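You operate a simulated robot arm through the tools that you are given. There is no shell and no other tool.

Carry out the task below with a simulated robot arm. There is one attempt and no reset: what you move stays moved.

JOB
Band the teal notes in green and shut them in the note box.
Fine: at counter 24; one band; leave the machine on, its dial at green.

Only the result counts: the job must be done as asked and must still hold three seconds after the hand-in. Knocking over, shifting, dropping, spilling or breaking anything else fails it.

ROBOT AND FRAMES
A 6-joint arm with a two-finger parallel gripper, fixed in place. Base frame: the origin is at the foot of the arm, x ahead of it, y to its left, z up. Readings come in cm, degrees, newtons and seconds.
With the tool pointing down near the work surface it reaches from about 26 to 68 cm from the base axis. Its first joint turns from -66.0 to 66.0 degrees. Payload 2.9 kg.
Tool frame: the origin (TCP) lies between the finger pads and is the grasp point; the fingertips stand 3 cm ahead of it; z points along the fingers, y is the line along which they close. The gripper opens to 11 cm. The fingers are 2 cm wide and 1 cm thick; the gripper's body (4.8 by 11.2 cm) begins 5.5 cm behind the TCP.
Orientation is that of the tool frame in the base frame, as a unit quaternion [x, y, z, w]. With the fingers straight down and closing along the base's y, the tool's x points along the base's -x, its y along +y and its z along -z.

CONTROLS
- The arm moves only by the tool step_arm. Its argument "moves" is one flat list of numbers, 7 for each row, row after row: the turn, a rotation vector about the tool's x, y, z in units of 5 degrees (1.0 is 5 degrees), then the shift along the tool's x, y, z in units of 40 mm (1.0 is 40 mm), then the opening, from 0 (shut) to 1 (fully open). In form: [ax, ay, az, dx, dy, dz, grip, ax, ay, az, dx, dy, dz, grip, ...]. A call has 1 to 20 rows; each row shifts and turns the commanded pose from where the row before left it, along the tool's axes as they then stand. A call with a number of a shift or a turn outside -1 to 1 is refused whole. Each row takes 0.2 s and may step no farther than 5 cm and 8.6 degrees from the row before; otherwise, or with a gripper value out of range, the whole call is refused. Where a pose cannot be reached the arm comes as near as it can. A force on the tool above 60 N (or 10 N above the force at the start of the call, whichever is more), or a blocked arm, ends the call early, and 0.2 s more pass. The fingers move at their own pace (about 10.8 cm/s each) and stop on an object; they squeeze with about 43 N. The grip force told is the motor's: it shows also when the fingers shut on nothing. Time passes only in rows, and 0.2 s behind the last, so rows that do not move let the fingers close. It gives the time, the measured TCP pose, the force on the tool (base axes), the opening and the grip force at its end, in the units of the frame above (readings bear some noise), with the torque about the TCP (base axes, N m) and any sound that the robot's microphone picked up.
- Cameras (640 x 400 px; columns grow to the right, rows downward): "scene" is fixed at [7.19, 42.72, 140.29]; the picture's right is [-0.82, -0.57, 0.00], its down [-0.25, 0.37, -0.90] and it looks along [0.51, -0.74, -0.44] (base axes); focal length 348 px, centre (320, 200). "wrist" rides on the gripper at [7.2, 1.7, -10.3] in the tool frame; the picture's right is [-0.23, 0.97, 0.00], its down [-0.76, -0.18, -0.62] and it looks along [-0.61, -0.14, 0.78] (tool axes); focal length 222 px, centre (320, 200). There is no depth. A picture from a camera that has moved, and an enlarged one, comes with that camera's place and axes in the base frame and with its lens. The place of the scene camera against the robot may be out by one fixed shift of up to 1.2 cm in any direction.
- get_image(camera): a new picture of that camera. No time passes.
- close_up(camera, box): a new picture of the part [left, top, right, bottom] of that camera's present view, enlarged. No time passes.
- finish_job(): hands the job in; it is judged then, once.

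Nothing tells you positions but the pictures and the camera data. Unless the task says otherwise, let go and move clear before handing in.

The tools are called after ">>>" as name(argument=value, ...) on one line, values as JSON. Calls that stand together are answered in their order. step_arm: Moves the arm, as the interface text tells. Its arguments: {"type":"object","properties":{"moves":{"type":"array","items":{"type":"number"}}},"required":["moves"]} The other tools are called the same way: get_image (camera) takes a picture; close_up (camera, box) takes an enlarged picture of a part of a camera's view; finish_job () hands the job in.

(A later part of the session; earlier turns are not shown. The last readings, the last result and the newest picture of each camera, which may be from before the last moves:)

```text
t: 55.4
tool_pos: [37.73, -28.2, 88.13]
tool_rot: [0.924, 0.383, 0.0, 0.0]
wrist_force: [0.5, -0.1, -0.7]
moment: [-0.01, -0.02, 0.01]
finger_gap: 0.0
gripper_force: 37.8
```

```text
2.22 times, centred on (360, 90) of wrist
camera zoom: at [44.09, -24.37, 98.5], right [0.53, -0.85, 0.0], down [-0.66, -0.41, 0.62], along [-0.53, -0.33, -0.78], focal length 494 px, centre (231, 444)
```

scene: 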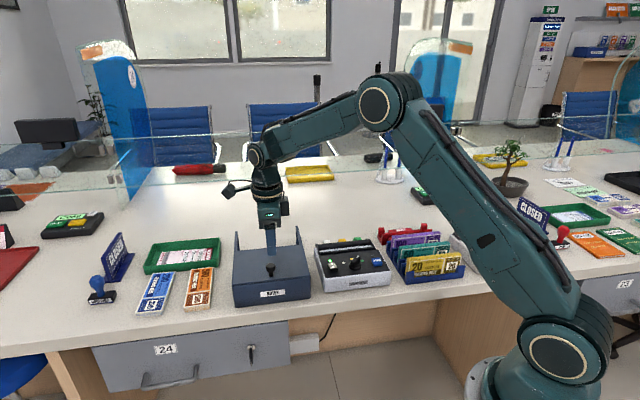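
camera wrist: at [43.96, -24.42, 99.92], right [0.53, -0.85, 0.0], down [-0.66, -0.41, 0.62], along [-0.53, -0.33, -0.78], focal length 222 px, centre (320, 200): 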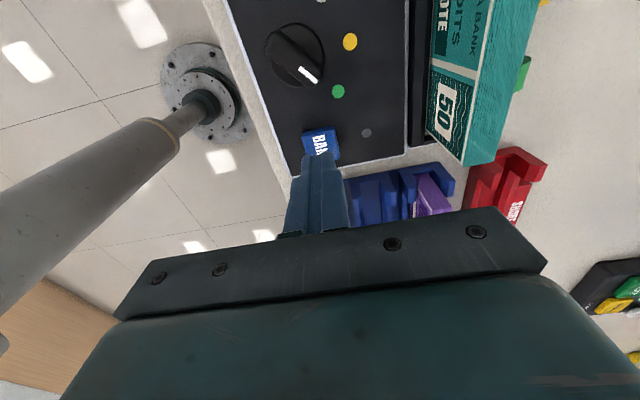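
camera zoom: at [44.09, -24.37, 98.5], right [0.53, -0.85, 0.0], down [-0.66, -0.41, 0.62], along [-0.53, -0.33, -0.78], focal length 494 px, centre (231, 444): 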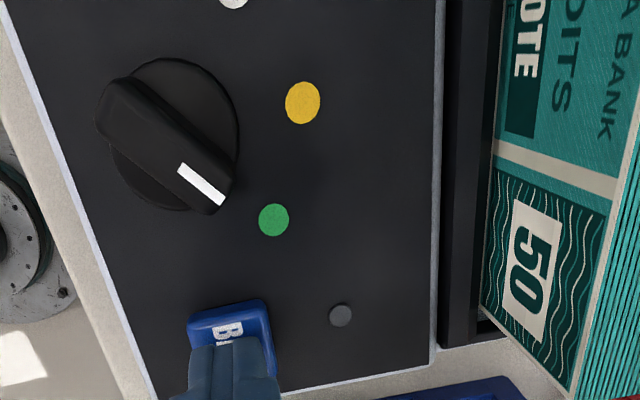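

>>> step_arm(moves=[0, 0, 0, 0, 0, 0.03, 0, 0, 0, 0, 0, 0, 0.03, 0, 0, 0, 0, 0, 0, 0.03, 0, 0, 0, 0, 0, 0, 0.03, 0])

>>> close_up(camera="wrist", box=[240, 0, 480, 180])

```text
t: 56.4
tool_pos: [37.83, -28.3, 87.53]
tool_rot: [0.924, 0.383, 0.001, 0.001]
wrist_force: [-0.3, 0.0, -0.2]
moment: [0.03, 0.01, -0.03]
finger_gap: 0.0
gripper_force: 38.1
```

```text
2.22 times, centred on (360, 90) of wrist
camera zoom: at [44.11, -24.44, 97.99], right [0.53, -0.85, 0.0], down [-0.66, -0.41, 0.62], along [-0.53, -0.33, -0.78], focal length 494 px, centre (231, 444)
```

zoom: 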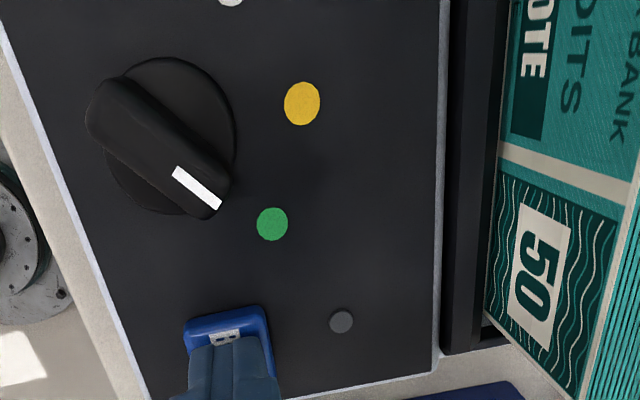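

>>> step_arm(moves=[0, 0, 0, 0, 0, 0.03, 0, 0, 0, 0, 0, 0, 0.03, 0, 0, 0, 0, 0, 0, 0, 0])

>>> close_up(camera="wrist", box=[240, 0, 480, 180])

```text
t: 57.2
tool_pos: [37.64, -28.35, 87.45]
tool_rot: [0.924, 0.382, 0.0, -0.001]
wrist_force: [0.3, 0.2, -0.1]
moment: [-0.01, 0.04, 0.0]
finger_gap: 0.0
gripper_force: 37.8
```

```text
2.22 times, centred on (360, 90) of wrist
camera zoom: at [44.05, -24.42, 97.81], right [0.53, -0.85, 0.0], down [-0.66, -0.41, 0.62], along [-0.53, -0.33, -0.78], focal length 494 px, centre (231, 444)
```

zoom: 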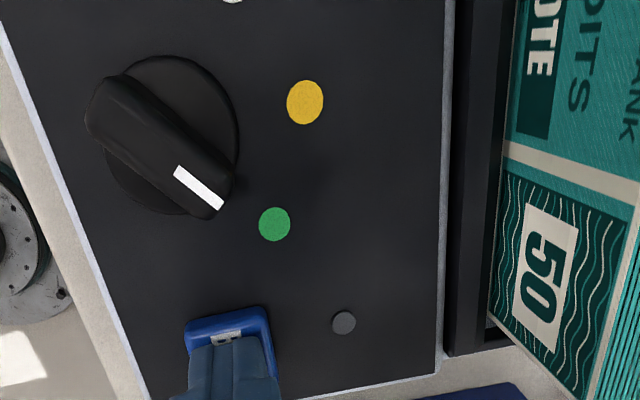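

>>> step_arm(moves=[0, 0, 0, 0, 0, 0.03, 0, 0, 0, 0, 0, 0, 0.03, 0, 0, 0, 0, 0, 0, 0, 0])

>>> close_up(camera="wrist", box=[240, 0, 480, 180])

>>> close_up(camera="scene", box=[300, 200, 420, 290])

```text
t: 58.0
tool_pos: [37.66, -28.36, 87.12]
tool_rot: [0.924, 0.383, 0.0, 0.0]
wrist_force: [0.1, -0.1, 0.1]
moment: [0.02, -0.03, 0.0]
finger_gap: 0.0
gripper_force: 37.2
```

```text
2.22 times, centred on (360, 90) of wrist
camera zoom: at [44.04, -24.47, 97.52], right [0.53, -0.85, 0.0], down [-0.66, -0.41, 0.62], along [-0.53, -0.33, -0.78], focal length 494 px, centre (231, 444)
```

zoom: 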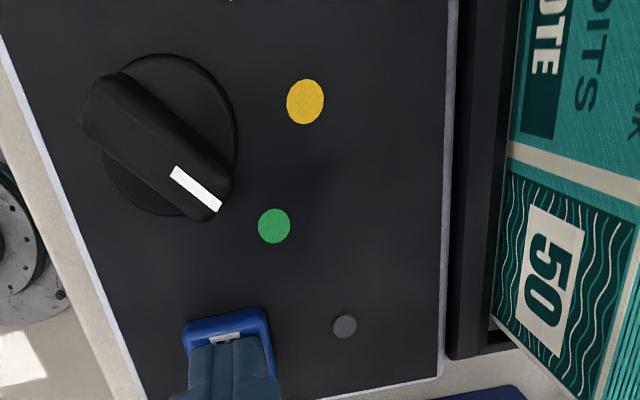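

```text
4.44 times, centred on (360, 245) of scene
camera zoom: at [7.19, 42.72, 140.29], right [-0.82, -0.57, 0.0], down [-0.25, 0.37, -0.9], along [0.51, -0.74, -0.44], focal length 1545 px, centre (142, 0)
```

zoom: 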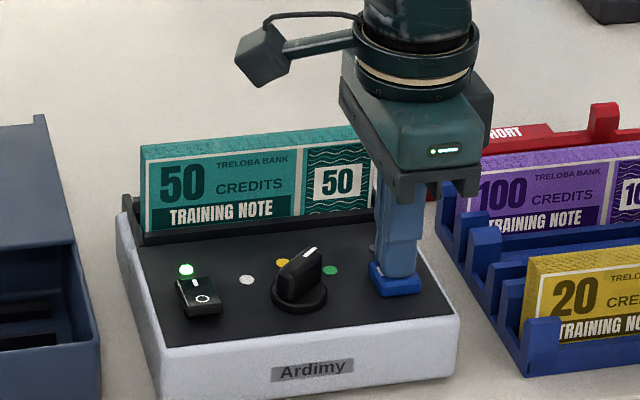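

>>> step_arm(moves=[0, 0, 0, 0, 0, 0.03, 0, 0, 0, 0, 0, 0, 0, 0])

>>> close_up(camera="wrist", box=[240, 0, 480, 180])

```text
t: 58.6
tool_pos: [37.66, -28.42, 86.96]
tool_rot: [0.924, 0.383, 0.0, 0.0]
wrist_force: [-0.1, 0.9, 2.1]
moment: [0.03, 0.04, 0.03]
finger_gap: 0.0
gripper_force: 38.0
```

```text
2.22 times, centred on (360, 90) of wrist
camera zoom: at [44.07, -24.47, 97.38], right [0.53, -0.85, 0.0], down [-0.66, -0.41, 0.62], along [-0.53, -0.33, -0.78], focal length 494 px, centre (231, 444)
```

zoom: 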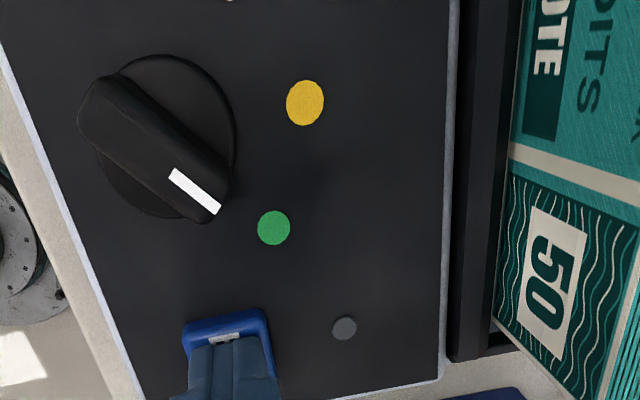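

Contact has begun (about 2 N). I'll press a little further.

>>> step_arm(moves=[0, 0, 0, 0, 0, 0.03, 0, 0, 0, 0, 0, 0, 0.02, 0])

>>> close_up(camera="wrist", box=[240, 0, 480, 180])

```text
t: 59.2
tool_pos: [37.77, -28.45, 86.77]
tool_rot: [0.924, 0.382, 0.0, 0.0]
wrist_force: [0.5, -1.7, 1.1]
moment: [0.0, 0.03, 0.02]
finger_gap: 0.0
gripper_force: 37.5
heard: click
```

```text
2.22 times, centred on (360, 90) of wrist
camera zoom: at [44.09, -24.45, 97.21], right [0.53, -0.85, 0.0], down [-0.66, -0.41, 0.62], along [-0.53, -0.33, -0.78], focal length 494 px, centre (231, 444)
```

zoom: 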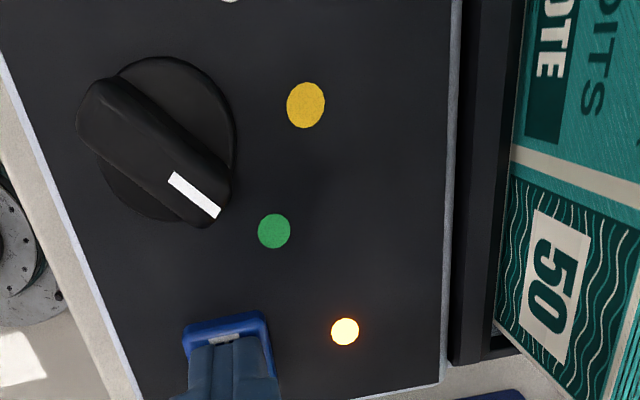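

I heard a click and the busy lamp lit: the machine is banding. I'll lift off the button and wait until it finishes.

>>> step_arm(moves=[0, 0, 0, 0, 0, -0.4, 0, 0, 0, 0, 0, 0, -0.7, 0, 0, 0, 0, 0, 0, -0.7, 0, 0, 0, 0, 0, 0, -0.5, 0, 0, 0, 0, 0, 0, 0, 0, 0, 0, 0, 0, 0, 0, 0, 0, 0, 0, 0, 0, 0, 0])

>>> get_image(camera="wrist")

>>> close_up(camera="scene", box=[300, 200, 420, 290])

```text
t: 60.8
tool_pos: [37.59, -28.4, 96.07]
tool_rot: [0.924, 0.383, 0.0, 0.0]
wrist_force: [0.0, 0.3, 0.3]
moment: [0.02, 0.01, -0.01]
finger_gap: 0.02
gripper_force: 37.7
```

```text
taken
camera wrist: at [43.95, -24.52, 106.49], right [0.53, -0.85, 0.0], down [-0.66, -0.41, 0.62], along [-0.53, -0.33, -0.78], focal length 222 px, centre (320, 200)
```

wrist: 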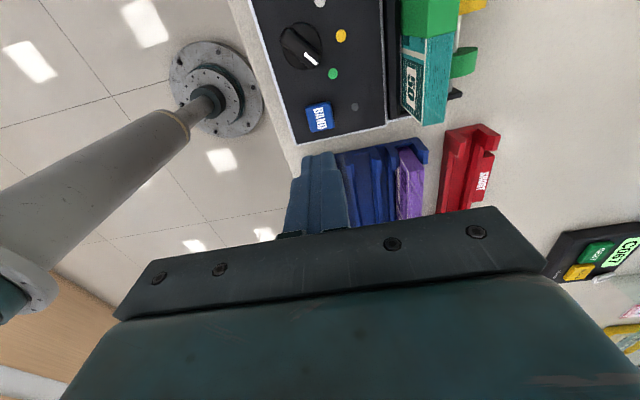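

```text
4.44 times, centred on (360, 245) of scene
camera zoom: at [7.19, 42.72, 140.29], right [-0.82, -0.57, 0.0], down [-0.25, 0.37, -0.9], along [0.51, -0.74, -0.44], focal length 1545 px, centre (142, 0)
```

zoom: 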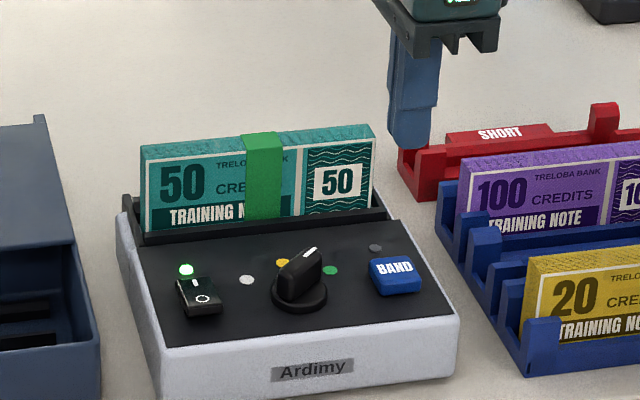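

The bundle now has a green band round its middle, and the lamp is off again. I'll open the fingers and go back over the bundle.

>>> step_arm(moves=[0, 0, 0, 0, 0, -0.6, 0.2, 0, 0, 0, 0.53, 0.78, 0, 0.36, 0, 0, 0, 0.53, 0.78, 0, 0.36, 0, 0, 0, 0.53, 0.78, 0, 0.36, 0, 0, 0, 0, 0, 0, 0.36])

>>> get_image(camera="wrist")

>>> close_up(camera="wrist", box=[240, 0, 400, 100])

>>> close_up(camera="wrist", box=[240, 100, 400, 200])

```text
t: 62.0
tool_pos: [48.98, -30.68, 98.29]
tool_rot: [0.924, 0.382, 0.0, 0.001]
wrist_force: [0.2, 0.0, -0.8]
moment: [0.01, -0.02, -0.03]
finger_gap: 3.93
gripper_force: 0.1
```

```text
taken
camera wrist: at [55.24, -26.81, 108.66], right [0.53, -0.85, 0.0], down [-0.66, -0.41, 0.62], along [-0.53, -0.33, -0.78], focal length 222 px, centre (320, 200)
```

wrist: 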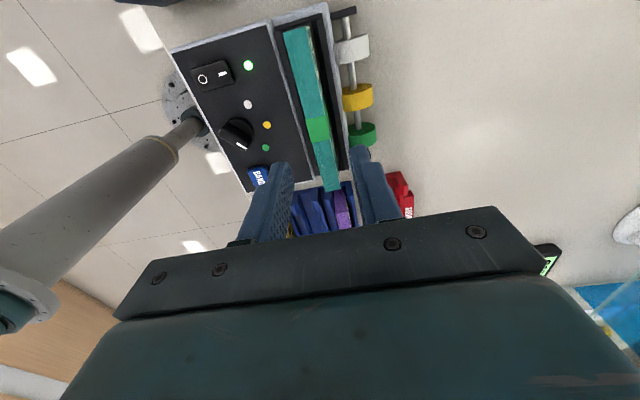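

```text
4.00 times, centred on (320, 50) of wrist
camera zoom: at [55.24, -26.81, 108.66], right [0.53, -0.85, 0.0], down [-0.66, -0.41, 0.62], along [-0.53, -0.33, -0.78], focal length 888 px, centre (320, 800)
```

zoom: 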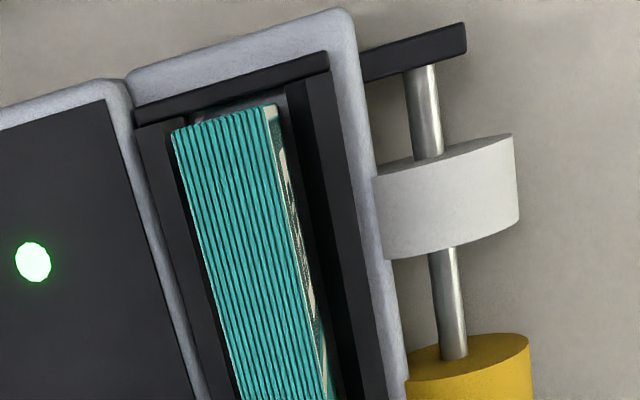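

```text
4.00 times, centred on (320, 150) of wrist
camera zoom: at [55.24, -26.81, 108.66], right [0.53, -0.85, 0.0], down [-0.66, -0.41, 0.62], along [-0.53, -0.33, -0.78], focal length 888 px, centre (320, 400)
```

zoom: 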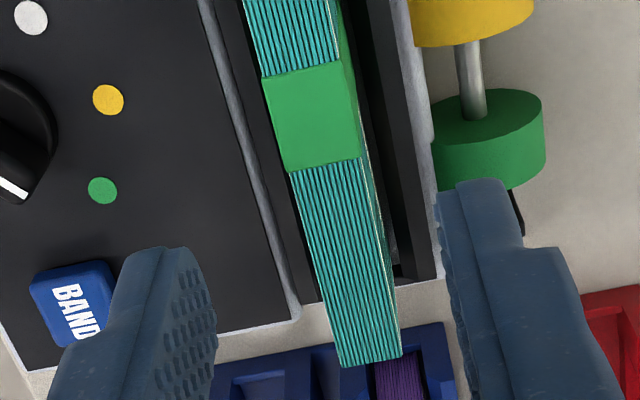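

The bundle's centre is at about a=12.7, b=56.15, and its single green band is intact. I'll narrow the opening to clear the spools, lower and grip.

>>> step_arm(moves=[0, 0, 0, -0.03, -0.04, 0, 0.27, 0, 0, 0, 0, 0, 0.8, 0.27, 0, 0, 0, 0, 0, 0.6, 0.27, 0, 0, 0, 0, 0, 0, 0.27])

>>> get_image(camera="wrist")

>>> close_up(camera="wrist", box=[240, 100, 400, 200])

>>> close_up(camera="scene", box=[300, 200, 420, 290])

```text
t: 63.0
tool_pos: [48.59, -30.7, 92.67]
tool_rot: [0.924, 0.383, -0.001, 0.0]
wrist_force: [0.2, 0.0, 0.6]
moment: [0.0, -0.01, -0.04]
finger_gap: 2.97
gripper_force: 0.1
```

```text
taken
camera wrist: at [54.95, -26.77, 103.03], right [0.53, -0.85, 0.0], down [-0.66, -0.41, 0.62], along [-0.53, -0.33, -0.78], focal length 222 px, centre (320, 200)
```

wrist: 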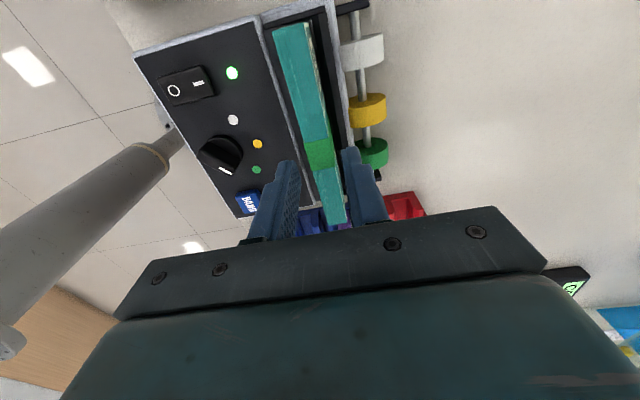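

```text
4.00 times, centred on (320, 150) of wrist
camera zoom: at [54.95, -26.77, 103.03], right [0.53, -0.85, 0.0], down [-0.66, -0.41, 0.62], along [-0.53, -0.33, -0.78], focal length 888 px, centre (320, 400)
```

zoom: 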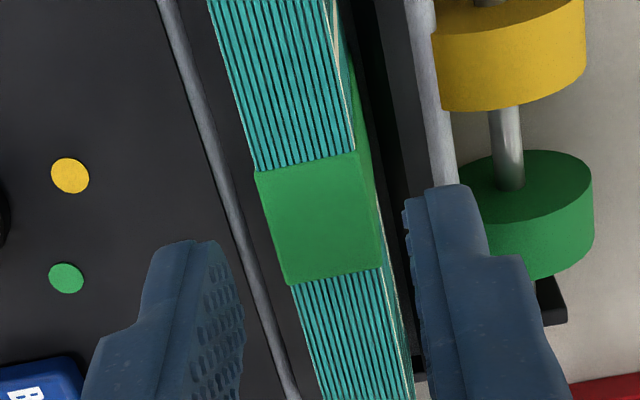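

```text
4.44 times, centred on (360, 245) of scene
camera zoom: at [7.19, 42.71, 140.29], right [-0.82, -0.57, 0.0], down [-0.25, 0.37, -0.9], along [0.51, -0.74, -0.44], focal length 1545 px, centre (142, 0)
```

zoom: 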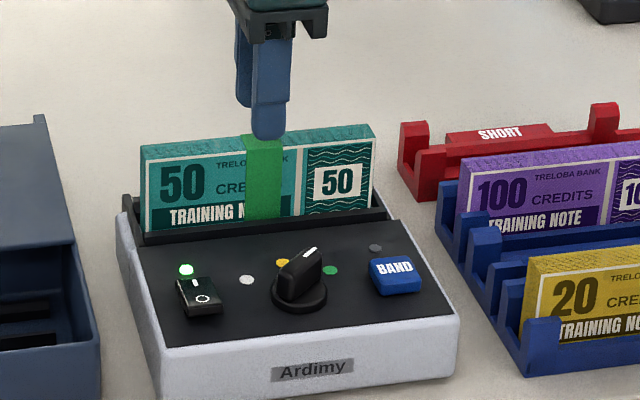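

>>> step_arm(moves=[0, 0, 0, 0, 0, 0.5, 0.27, 0, 0, 0, 0, 0, 0.3, 0.27, 0, 0, 0, 0, 0, 0.12, 0.27, 0, 0, 0, 0, 0, 0, 0.27])

>>> close_up(camera="wrist", box=[220, 90, 400, 200])

```text
t: 64.0
tool_pos: [48.65, -30.6, 89.18]
tool_rot: [0.924, 0.383, 0.0, 0.0]
wrist_force: [0.6, 0.2, 0.4]
moment: [0.0, 0.03, 0.03]
finger_gap: 2.96
gripper_force: 0.1
```

```text
3.56 times, centred on (310, 145) of wrist
camera zoom: at [55.02, -26.64, 99.45], right [0.53, -0.85, 0.0], down [-0.66, -0.41, 0.62], along [-0.53, -0.33, -0.78], focal length 790 px, centre (356, 396)
```

zoom: 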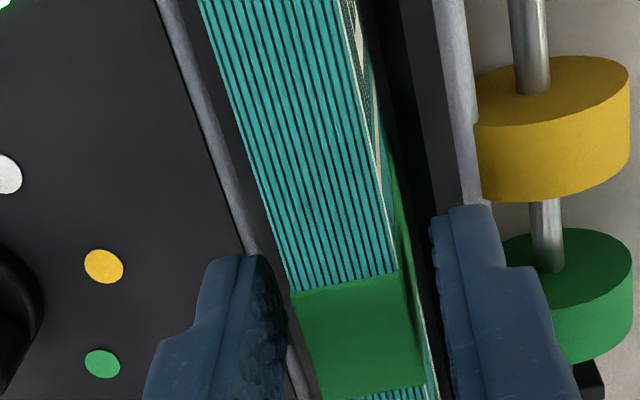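

The fingers are either side of the banded middle. Gripping and lifting.

>>> step_arm(moves=[0, 0, 0, 0, 0, 0.03, 0.15, 0, 0, 0, 0, 0, 0, 0, 0, 0, 0, 0, 0, 0, 0, 0, 0, 0, 0, 0, 0, 0, 0, 0, 0, 0, 0, -0.1, 0, 0, 0, 0, 0, 0, -0.3, 0, 0, 0, 0, 0, 0, -0.5, 0, 0, 0, 0, 0, 0, -0.6, 0, 0, 0, 0, 0, 0, -0.6, 0, 0, 0, 0, 0, 0, 0, 0])

>>> get_image(camera="wrist")

>>> close_up(camera="scene", box=[290, 180, 430, 290])

```text
t: 66.2
tool_pos: [48.72, -30.47, 97.37]
tool_rot: [0.924, 0.383, 0.0, 0.0]
wrist_force: [-1.4, -0.8, -0.9]
moment: [0.02, 0.01, 0.01]
finger_gap: 1.71
gripper_force: 43.3
```

```text
taken
camera wrist: at [55.12, -26.57, 107.71], right [0.53, -0.85, 0.0], down [-0.66, -0.41, 0.62], along [-0.53, -0.33, -0.78], focal length 222 px, centre (320, 200)
```

wrist: 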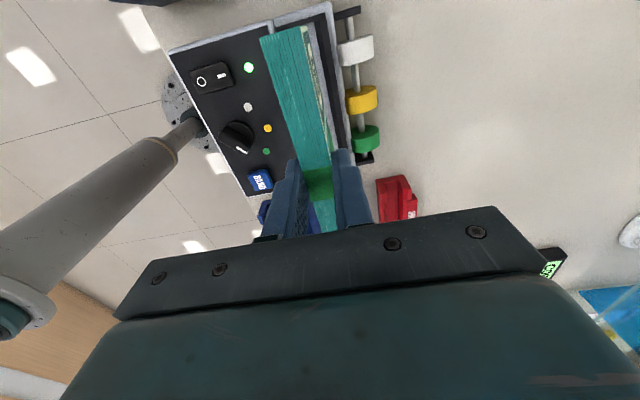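

```text
3.64 times, centred on (360, 235) of scene
camera zoom: at [7.19, 42.71, 140.3], right [-0.82, -0.57, 0.0], down [-0.25, 0.37, -0.9], along [0.51, -0.74, -0.44], focal length 1264 px, centre (174, 73)
```

zoom: 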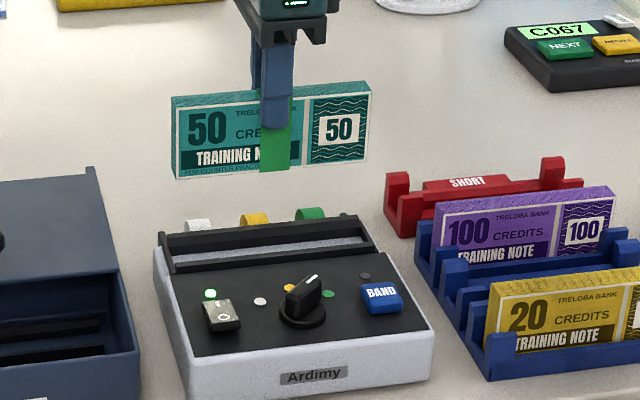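

The banded bundle is held securely. I'll carry it over the open part of the note box.

>>> step_arm(moves=[0, 0, 0, 0, 0, -0.3, 0, 0, 0, 0, 0.782, -0.336, 0, 0, 0, 0, 0, 0.782, -0.336, 0, 0, 0, 0, 0, 0.782, -0.336, 0, 0, 0, 0, 0, 0.782, -0.336, 0, 0, 0, 0, 0, 0.782, -0.336, 0, 0, 0, 0, 0, 0.782, -0.336, 0, 0, 0, 0, 0, 0.782, -0.336, 0, 0, 0, 0, 0, 0, 0, 0, 0, 0, 0, 0, 0, 0, 0, 0])

>>> get_image(camera="wrist")

>>> close_up(camera="wrist", box=[240, 0, 400, 100])

>>> close_up(camera="scene", box=[210, 170, 330, 310])

```text
t: 68.4
tool_pos: [57.59, -8.26, 98.72]
tool_rot: [0.924, 0.383, 0.0, 0.0]
wrist_force: [-0.4, 0.4, -1.7]
moment: [0.03, -0.03, 0.02]
finger_gap: 1.69
gripper_force: 43.0
```

```text
taken
camera wrist: at [64.02, -4.31, 109.15], right [0.53, -0.85, 0.0], down [-0.66, -0.41, 0.62], along [-0.53, -0.33, -0.78], focal length 222 px, centre (320, 200)
```

wrist: 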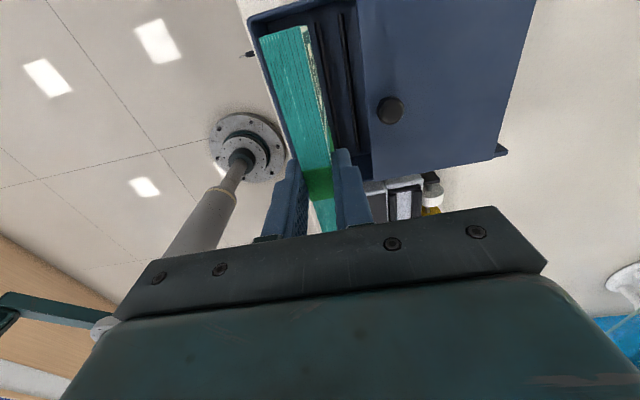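

```text
4.00 times, centred on (320, 50) of wrist
camera zoom: at [64.02, -4.31, 109.15], right [0.53, -0.85, 0.0], down [-0.66, -0.41, 0.62], along [-0.53, -0.33, -0.78], focal length 888 px, centre (320, 800)
```

zoom: 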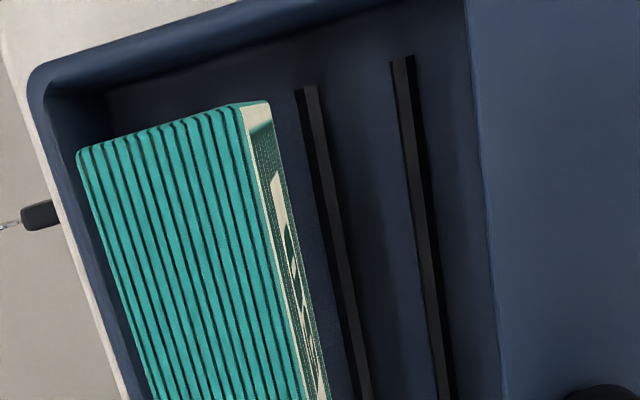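

```text
2.86 times, centred on (270, 240) of scene
camera zoom: at [7.19, 42.72, 140.29], right [-0.82, -0.57, 0.0], down [-0.25, 0.37, -0.9], along [0.51, -0.74, -0.44], focal length 993 px, centre (463, 86)
```

zoom: 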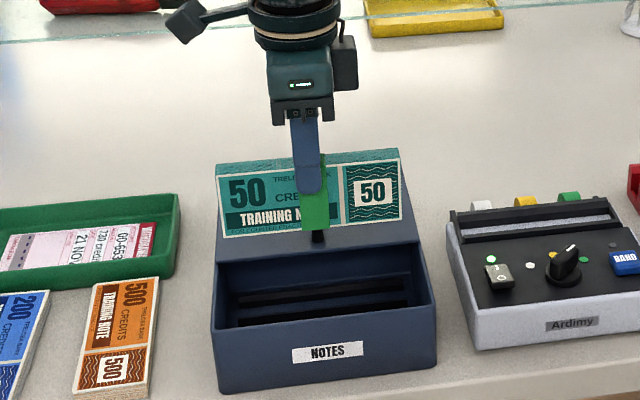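

The bundle lines up with the cradle between the first two ribs (target b≈46.6). I'll lower it into the box partway and check.

>>> step_arm(moves=[0, 0, 0, -0.03, 0.01, 0.6, 0, 0, 0, 0, 0, 0, 0.7, 0, 0, 0, 0, 0, 0, 0.7, 0, 0, 0, 0, 0, 0, 0.6, 0, 0, 0, 0, 0, 0, 0, 0])

>>> get_image(camera="wrist")

>>> close_up(camera="wrist", box=[240, 0, 400, 100])

>>> close_up(camera="scene", box=[210, 190, 330, 310])

```text
t: 69.6
tool_pos: [57.44, -8.33, 88.42]
tool_rot: [0.924, 0.383, 0.0, 0.0]
wrist_force: [-0.5, 0.1, -0.9]
moment: [-0.04, -0.01, -0.03]
finger_gap: 1.71
gripper_force: 43.0
```

```text
taken
camera wrist: at [63.72, -4.54, 98.71], right [0.53, -0.85, 0.0], down [-0.66, -0.41, 0.62], along [-0.53, -0.33, -0.78], focal length 222 px, centre (320, 200)
```

wrist: 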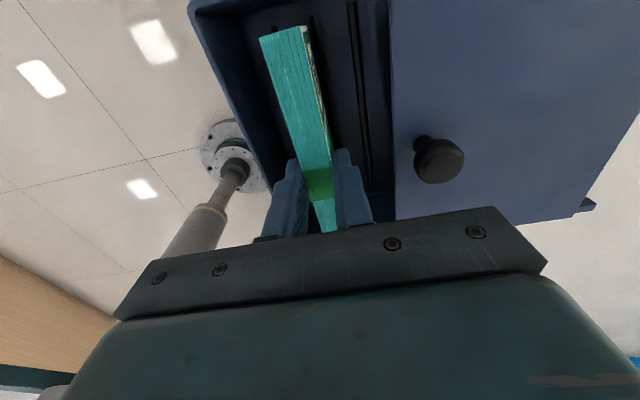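

```text
4.00 times, centred on (320, 50) of wrist
camera zoom: at [63.72, -4.54, 98.71], right [0.53, -0.85, 0.0], down [-0.66, -0.41, 0.62], along [-0.53, -0.33, -0.78], focal length 888 px, centre (320, 800)
```

zoom: 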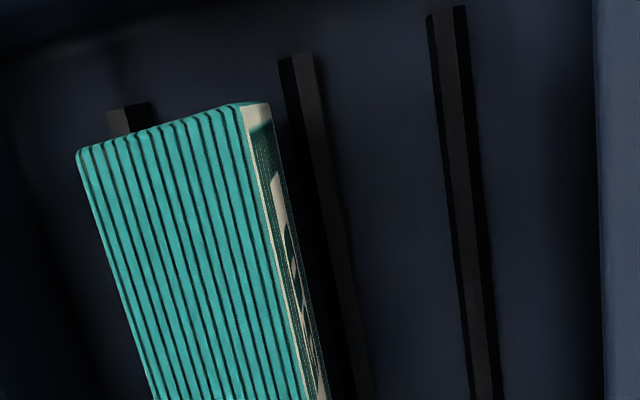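

```text
3.33 times, centred on (270, 250) of scene
camera zoom: at [7.19, 42.71, 140.29], right [-0.82, -0.57, 0.0], down [-0.25, 0.37, -0.9], along [0.51, -0.74, -0.44], focal length 1159 px, centre (487, 33)
```

zoom: 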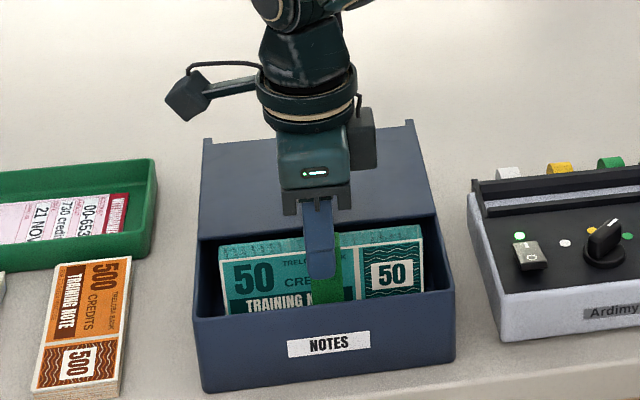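

The bundle's lower edge is centred between the ribs, with clear gaps on both sides. Lowering gently to the floor.

>>> step_arm(moves=[0, 0, 0, 0, -0.01, 0.08, 0, 0, 0, 0, 0, 0, 0.08, 0, 0, 0, 0, 0, 0, 0.08, 0, 0, 0, 0, 0, 0, 0.08, 0, 0, 0, 0, 0, 0, 0.08, 0, 0, 0, 0, 0, 0, 0.05, 0, 0, 0, 0, 0, 0, 0, 0])

>>> close_up(camera="wrist", box=[240, 0, 400, 100])

>>> close_up(camera="scene", box=[210, 190, 330, 310])

```text
t: 71.2
tool_pos: [57.3, -8.53, 86.43]
tool_rot: [0.924, 0.383, 0.0, 0.0]
wrist_force: [-0.3, 0.1, -1.6]
moment: [0.0, -0.01, 0.04]
finger_gap: 1.7
gripper_force: 42.9
```

```text
4.00 times, centred on (320, 50) of wrist
camera zoom: at [63.74, -4.53, 96.79], right [0.53, -0.85, 0.0], down [-0.66, -0.41, 0.62], along [-0.53, -0.33, -0.78], focal length 888 px, centre (320, 800)
```

zoom: 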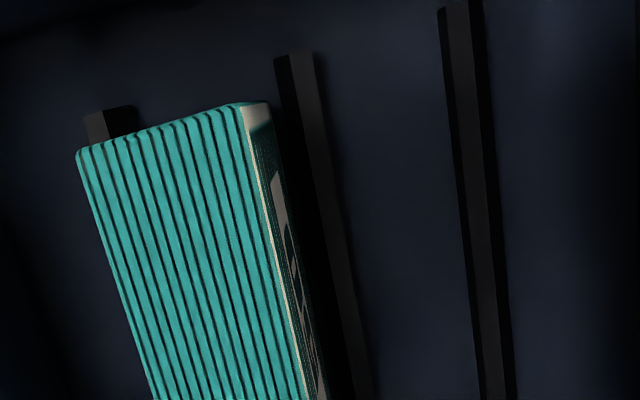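

```text
3.33 times, centred on (270, 250) of scene
camera zoom: at [7.19, 42.71, 140.29], right [-0.82, -0.57, 0.0], down [-0.25, 0.37, -0.9], along [0.51, -0.74, -0.44], focal length 1159 px, centre (487, 33)
```

zoom: 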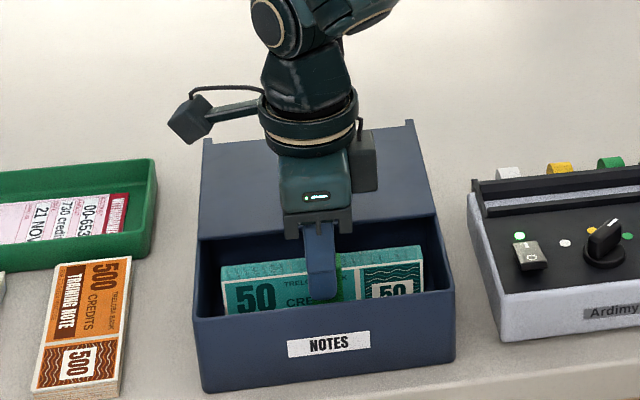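

>>> step_arm(moves=[0, 0, 0, 0, 0, 0.05, 0, 0, 0, 0, 0, 0, 0.04, 0, 0, 0, 0, 0, 0, 0.04, 0, 0, 0, 0, 0, 0, 0.0, 0])

>>> close_up(camera="scene", box=[210, 190, 330, 310])

```text
t: 72.2
tool_pos: [57.34, -8.33, 85.95]
tool_rot: [0.924, 0.382, 0.0, 0.0]
wrist_force: [0.3, -0.4, -1.9]
moment: [0.0, -0.02, -0.02]
finger_gap: 1.73
gripper_force: 43.0
```

```text
3.33 times, centred on (270, 250) of scene
camera zoom: at [7.19, 42.71, 140.29], right [-0.82, -0.57, 0.0], down [-0.25, 0.37, -0.9], along [0.51, -0.74, -0.44], focal length 1159 px, centre (487, 33)
```

zoom: 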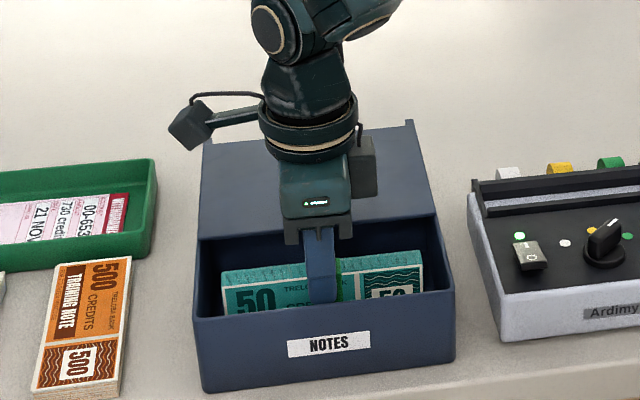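

>>> step_arm(moves=[0, 0, 0, 0, 0, 0.04, 0, 0, 0, 0, 0, 0, 0.04, 0, 0, 0, 0, 0, 0, 0.04, 0, 0, 0, 0, 0, 0, 0.0, 0])

>>> close_up(camera="scene", box=[210, 190, 330, 310])

```text
t: 73.2
tool_pos: [57.39, -8.46, 85.44]
tool_rot: [0.924, 0.383, 0.001, -0.001]
wrist_force: [0.0, 2.6, 3.0]
moment: [-0.05, 0.18, -0.08]
finger_gap: 1.69
gripper_force: 43.6
```

```text
3.33 times, centred on (270, 250) of scene
camera zoom: at [7.18, 42.72, 140.29], right [-0.82, -0.57, 0.0], down [-0.25, 0.37, -0.9], along [0.51, -0.74, -0.44], focal length 1159 px, centre (487, 33)
```

zoom: 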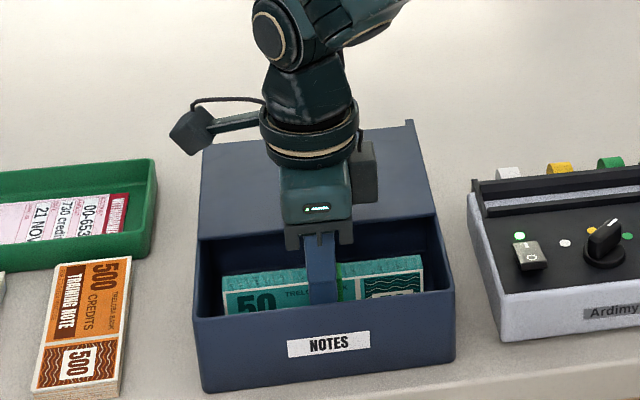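

Contact at the expected floor height. One small step to confirm it's seated, then release.

>>> step_arm(moves=[0, 0, 0, 0, 0, 0.03, 0, 0, 0, 0, 0, 0, 0, 0])

>>> step_arm(moves=[0, 0, 0, 0, 0, -0.02, 0.18, 0, 0, 0, 0, 0, 0, 0.27, 0, 0, 0, 0, 0, 0, 0.27])

>>> get_image(camera="wrist")

>>> close_up(camera="scene", box=[210, 190, 330, 310])

```text
t: 73.8
tool_pos: [57.49, -8.45, 85.43]
tool_rot: [0.924, 0.383, 0.001, 0.0]
wrist_force: [-8.0, 1.0, 20.3]
moment: [0.1, 0.49, 0.02]
finger_gap: 1.71
gripper_force: 42.7
```

```text
t: 74.6
tool_pos: [57.48, -8.48, 85.37]
tool_rot: [0.924, 0.383, 0.0, 0.0]
wrist_force: [0.6, 0.4, 0.5]
moment: [0.03, 0.0, 0.0]
finger_gap: 2.94
gripper_force: 0.0
```

```text
taken
camera wrist: at [63.81, -4.55, 95.77], right [0.53, -0.85, 0.0], down [-0.66, -0.41, 0.62], along [-0.53, -0.33, -0.78], focal length 222 px, centre (320, 200)
```

wrist: 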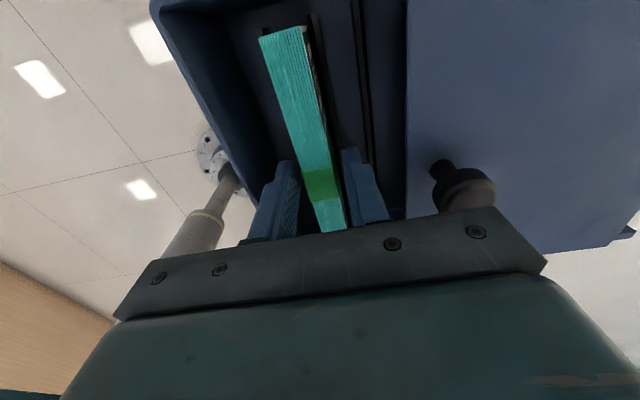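

```text
3.33 times, centred on (270, 250) of scene
camera zoom: at [7.19, 42.72, 140.29], right [-0.82, -0.57, 0.0], down [-0.25, 0.37, -0.9], along [0.51, -0.74, -0.44], focal length 1159 px, centre (487, 33)
```

zoom: 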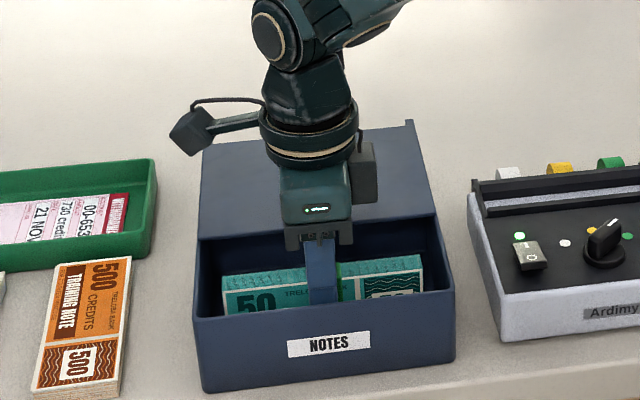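

The bundle stands in the cradle. Lifting clear and checking its height against the rim.

>>> step_arm(moves=[0, 0, 0, 0, 0, -0.3, 0.27, 0, 0, 0, 0, 0, -0.6, 0.27, 0, 0, 0, 0, 0, -0.8, 0.27, 0, 0, 0, 0, 0, -0.8, 0.3, 0, 0, 0, 0, 0, -0.4, 0.4, 0, 0, 0, 0, 0, 0, 0.45])

>>> get_image(camera="wrist")

>>> close_up(camera="scene", box=[210, 190, 330, 310])

>>> close_up(camera="wrist", box=[240, 0, 440, 125])

```text
t: 76.0
tool_pos: [57.51, -8.33, 97.16]
tool_rot: [0.924, 0.382, 0.0, -0.001]
wrist_force: [0.5, 0.4, -0.4]
moment: [0.0, 0.01, -0.01]
finger_gap: 4.95
gripper_force: 0.1
```

```text
taken
camera wrist: at [63.86, -4.45, 107.53], right [0.53, -0.85, 0.0], down [-0.66, -0.41, 0.62], along [-0.53, -0.33, -0.78], focal length 222 px, centre (320, 200)
```

wrist: 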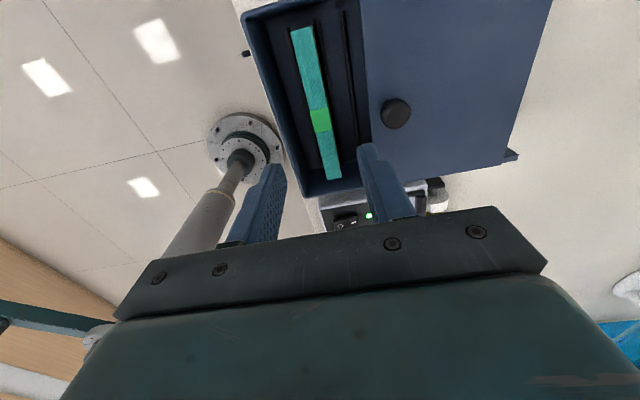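

```text
3.33 times, centred on (270, 250) of scene
camera zoom: at [7.19, 42.72, 140.29], right [-0.82, -0.57, 0.0], down [-0.25, 0.37, -0.9], along [0.51, -0.74, -0.44], focal length 1159 px, centre (487, 33)
```

zoom: 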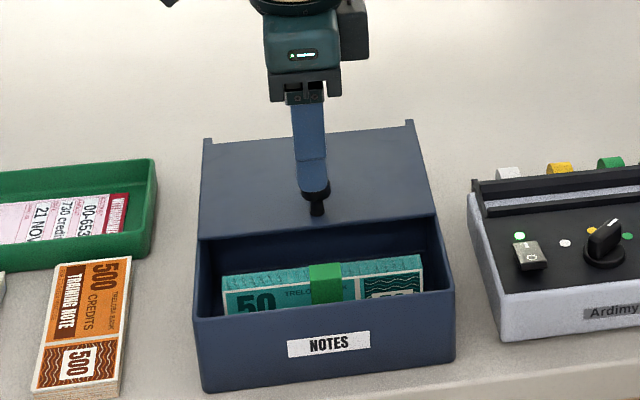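

```text
3.20 times, centred on (340, 62) of wrist
camera zoom: at [63.86, -4.45, 107.53], right [0.53, -0.85, 0.0], down [-0.66, -0.41, 0.62], along [-0.53, -0.33, -0.78], focal length 711 px, centre (256, 640)
```

zoom: 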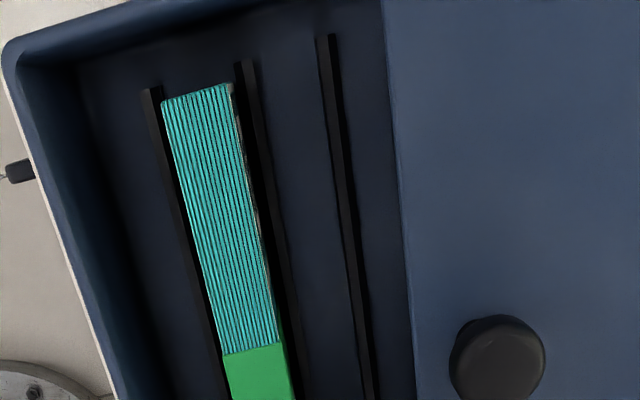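

The banded bundle stands neatly in its cradle below the rim. Now I'll go to the lid knob (a≈34.4, b≈53.25), grip it and slide the lid shut.

>>> step_arm(moves=[0, 0, 0, -0.05, 0.84, 0, 0.45, 0, 0, 0, -0.04, 0.83, 0, 0.45, 0, 0, 0, 0, 0, 0.7, 0.45, 0, 0, 0, 0, 0, 0.7, 0.45, 0, 0, 0, 0, 0, 0.4, 0.45, 0, 0, 0, 0, 0, 0, 0.45])

>>> get_image(camera="wrist")

>>> close_up(camera="scene", box=[210, 190, 330, 310])

```text
t: 77.4
tool_pos: [62.01, -13.21, 89.66]
tool_rot: [0.924, 0.382, 0.0, 0.0]
wrist_force: [0.7, -0.4, -0.1]
moment: [-0.02, -0.02, 0.01]
finger_gap: 4.95
gripper_force: 0.1
```

```text
taken
camera wrist: at [68.32, -9.37, 100.07], right [0.53, -0.85, 0.0], down [-0.66, -0.41, 0.62], along [-0.53, -0.33, -0.78], focal length 222 px, centre (320, 200)
```

wrist: 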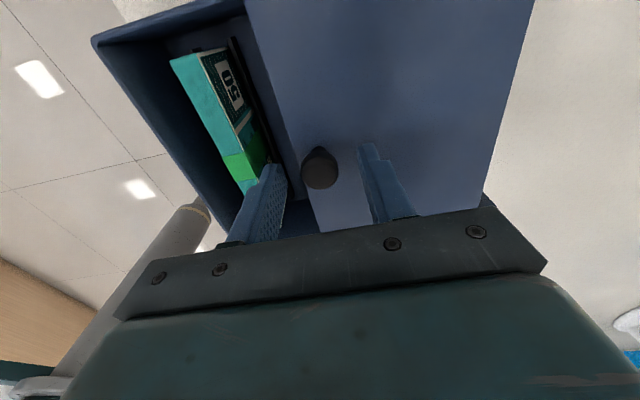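

```text
3.33 times, centred on (270, 250) of scene
camera zoom: at [7.19, 42.71, 140.29], right [-0.82, -0.57, 0.0], down [-0.25, 0.37, -0.9], along [0.51, -0.74, -0.44], focal length 1159 px, centre (487, 33)
```

zoom: 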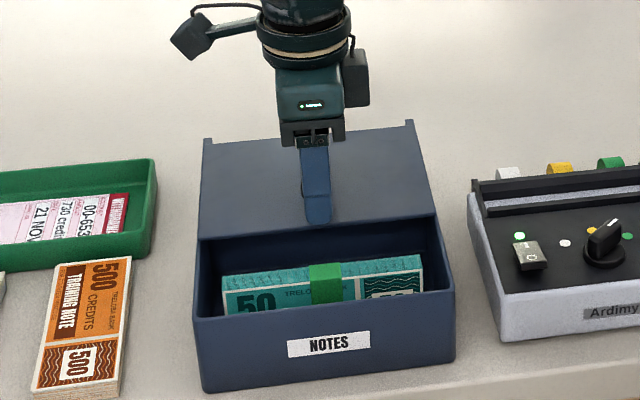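

>>> step_arm(moves=[0, 0, 0, 0, 0, 0.06, 0.45, 0, 0, 0, 0, 0, 0, 0.2, 0, 0, 0, 0, 0, 0, 0.1, 0, 0, 0, 0, 0, 0, 0, 0, 0, 0, 0, 0, 0, 0, 0, 0, 0, 0, -0.1, 0, 0, 0, 0, 0, 0, -0.2, 0, 0, 0, 0, 0, 0, -0.3, 0, 0, 0, 0, 0, 0, -0.3, 0, 0, 0, 0, 0, 0, 0, 0, 0])

>>> close_up(camera="scene", box=[210, 190, 330, 310])

```text
t: 79.6
tool_pos: [59.36, -10.81, 89.54]
tool_rot: [0.924, 0.383, -0.001, -0.001]
wrist_force: [5.4, 5.1, -10.7]
moment: [0.1, -0.17, -0.14]
finger_gap: 2.32
gripper_force: 44.9
```

```text
3.33 times, centred on (270, 250) of scene
camera zoom: at [7.22, 42.73, 140.29], right [-0.82, -0.57, 0.0], down [-0.25, 0.37, -0.9], along [0.51, -0.74, -0.45], focal length 1159 px, centre (487, 33)
```

zoom: 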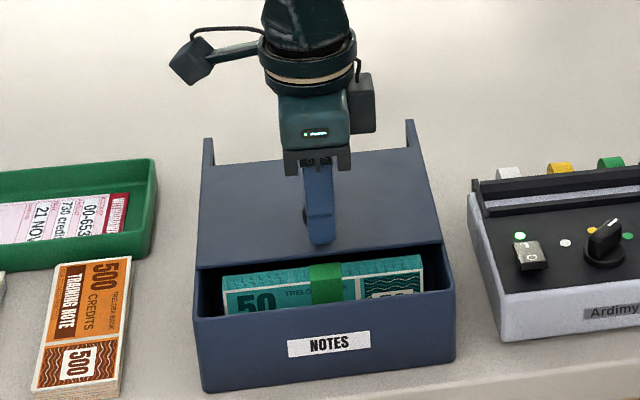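

>>> step_arm(moves=[0, 0, 0, 0, -0.15, 0, 0, 0, 0, 0, 0, -0.15, 0, 0, 0, 0, 0, 0, -0.15, 0, 0, 0, 0, 0, 0, 0, 0, 0])

>>> close_up(camera="scene", box=[210, 190, 330, 310])

```text
t: 80.6
tool_pos: [58.01, -9.61, 89.55]
tool_rot: [0.923, 0.384, 0.001, 0.0]
wrist_force: [9.6, 9.0, -11.6]
moment: [0.51, -0.61, 0.13]
finger_gap: 2.29
gripper_force: 45.0
```

```text
3.33 times, centred on (270, 250) of scene
camera zoom: at [7.23, 42.73, 140.29], right [-0.82, -0.57, 0.0], down [-0.25, 0.37, -0.9], along [0.51, -0.74, -0.45], focal length 1159 px, centre (487, 33)
```

zoom: 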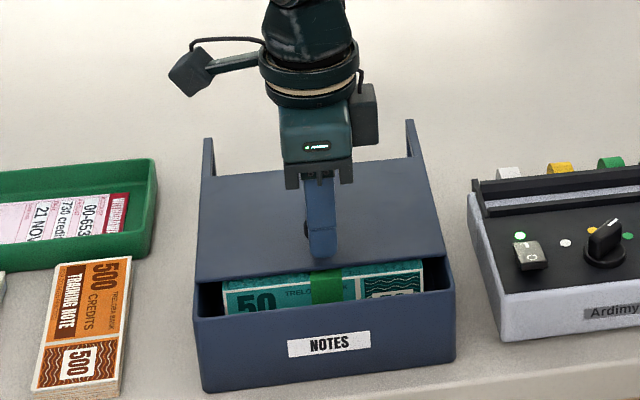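

The lid passes over the bundle without touching it. There's a slight sideways load, so I'll trim that while closing the remaining 3.6 cm.

>>> step_arm(moves=[0, 0, 0, 0.04, -0.15, 0, 0, 0, 0, 0, 0.03, -0.2, 0, 0, 0, 0, 0, 0.0, -0.2, 0, 0, 0, 0, 0, 0, -0.2, 0, 0, 0, 0, 0, 0, 0, 0, 0])

>>> close_up(camera="scene", box=[210, 190, 330, 310])

```text
t: 81.8
tool_pos: [56.04, -7.44, 89.56]
tool_rot: [0.925, 0.381, -0.001, -0.001]
wrist_force: [-7.6, -8.7, -3.7]
moment: [-0.34, 0.31, -0.05]
finger_gap: 2.3
gripper_force: 45.1
```

```text
3.33 times, centred on (270, 250) of scene
camera zoom: at [7.18, 42.7, 140.3], right [-0.82, -0.57, 0.0], down [-0.25, 0.37, -0.9], along [0.51, -0.74, -0.45], focal length 1159 px, centre (487, 33)
```

zoom: 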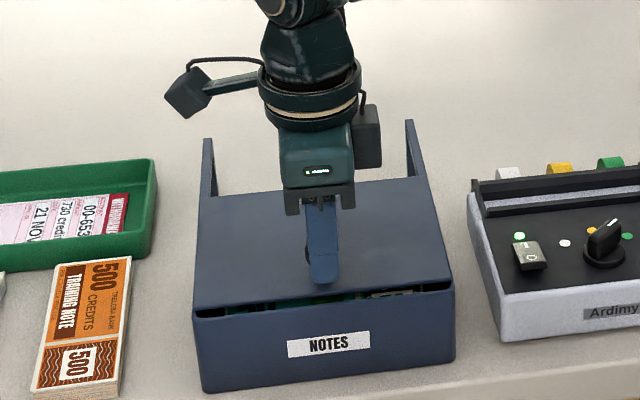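

>>> step_arm(moves=[0, 0, 0, -0.035, -0.08, 0, 0, 0, 0, 0, 0, -0.06, 0, 0, 0, 0, 0, 0, -0.04, 0, 0, 0, 0, 0, 0, 0, 0, 0])

>>> close_up(camera="scene", box=[220, 200, 320, 310])

```text
t: 82.8
tool_pos: [55.37, -6.8, 89.44]
tool_rot: [0.924, 0.381, -0.001, 0.0]
wrist_force: [-13.9, -15.0, -0.3]
moment: [-0.1, 0.0, -0.03]
finger_gap: 2.29
gripper_force: 45.1
```

```text
3.64 times, centred on (270, 255) of scene
camera zoom: at [7.16, 42.68, 140.31], right [-0.82, -0.57, 0.0], down [-0.25, 0.37, -0.9], along [0.51, -0.74, -0.45], focal length 1264 px, centre (502, 0)
```

zoom: 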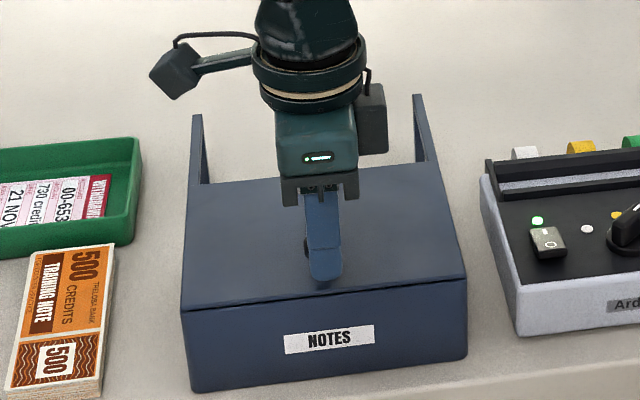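

The lid looks shut. I'll relieve the sideways load and press a hair further to feel for the stop.

>>> step_arm(moves=[0, 0, 0, -0.05, 0, 0, 0, 0, 0, 0, 0, -0.03, 0, 0, 0, 0, 0, 0, -0.03, 0, 0, 0, 0, 0, 0, 0, 0, 0])

>>> close_up(camera="scene", box=[230, 240, 320, 310])

```text
t: 83.8
tool_pos: [55.41, -6.83, 89.49]
tool_rot: [0.924, 0.382, 0.002, -0.001]
wrist_force: [8.8, -9.0, -14.1]
moment: [-0.02, -0.41, 0.04]
finger_gap: 2.28
gripper_force: 44.7
```

```text
5.71 times, centred on (275, 275) of scene
camera zoom: at [7.24, 42.69, 140.3], right [-0.82, -0.57, 0.0], down [-0.25, 0.37, -0.9], along [0.51, -0.74, -0.45], focal length 1986 px, centre (577, -229)
```

zoom: 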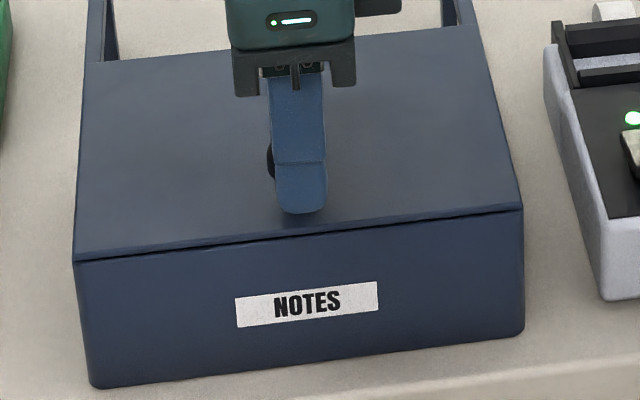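

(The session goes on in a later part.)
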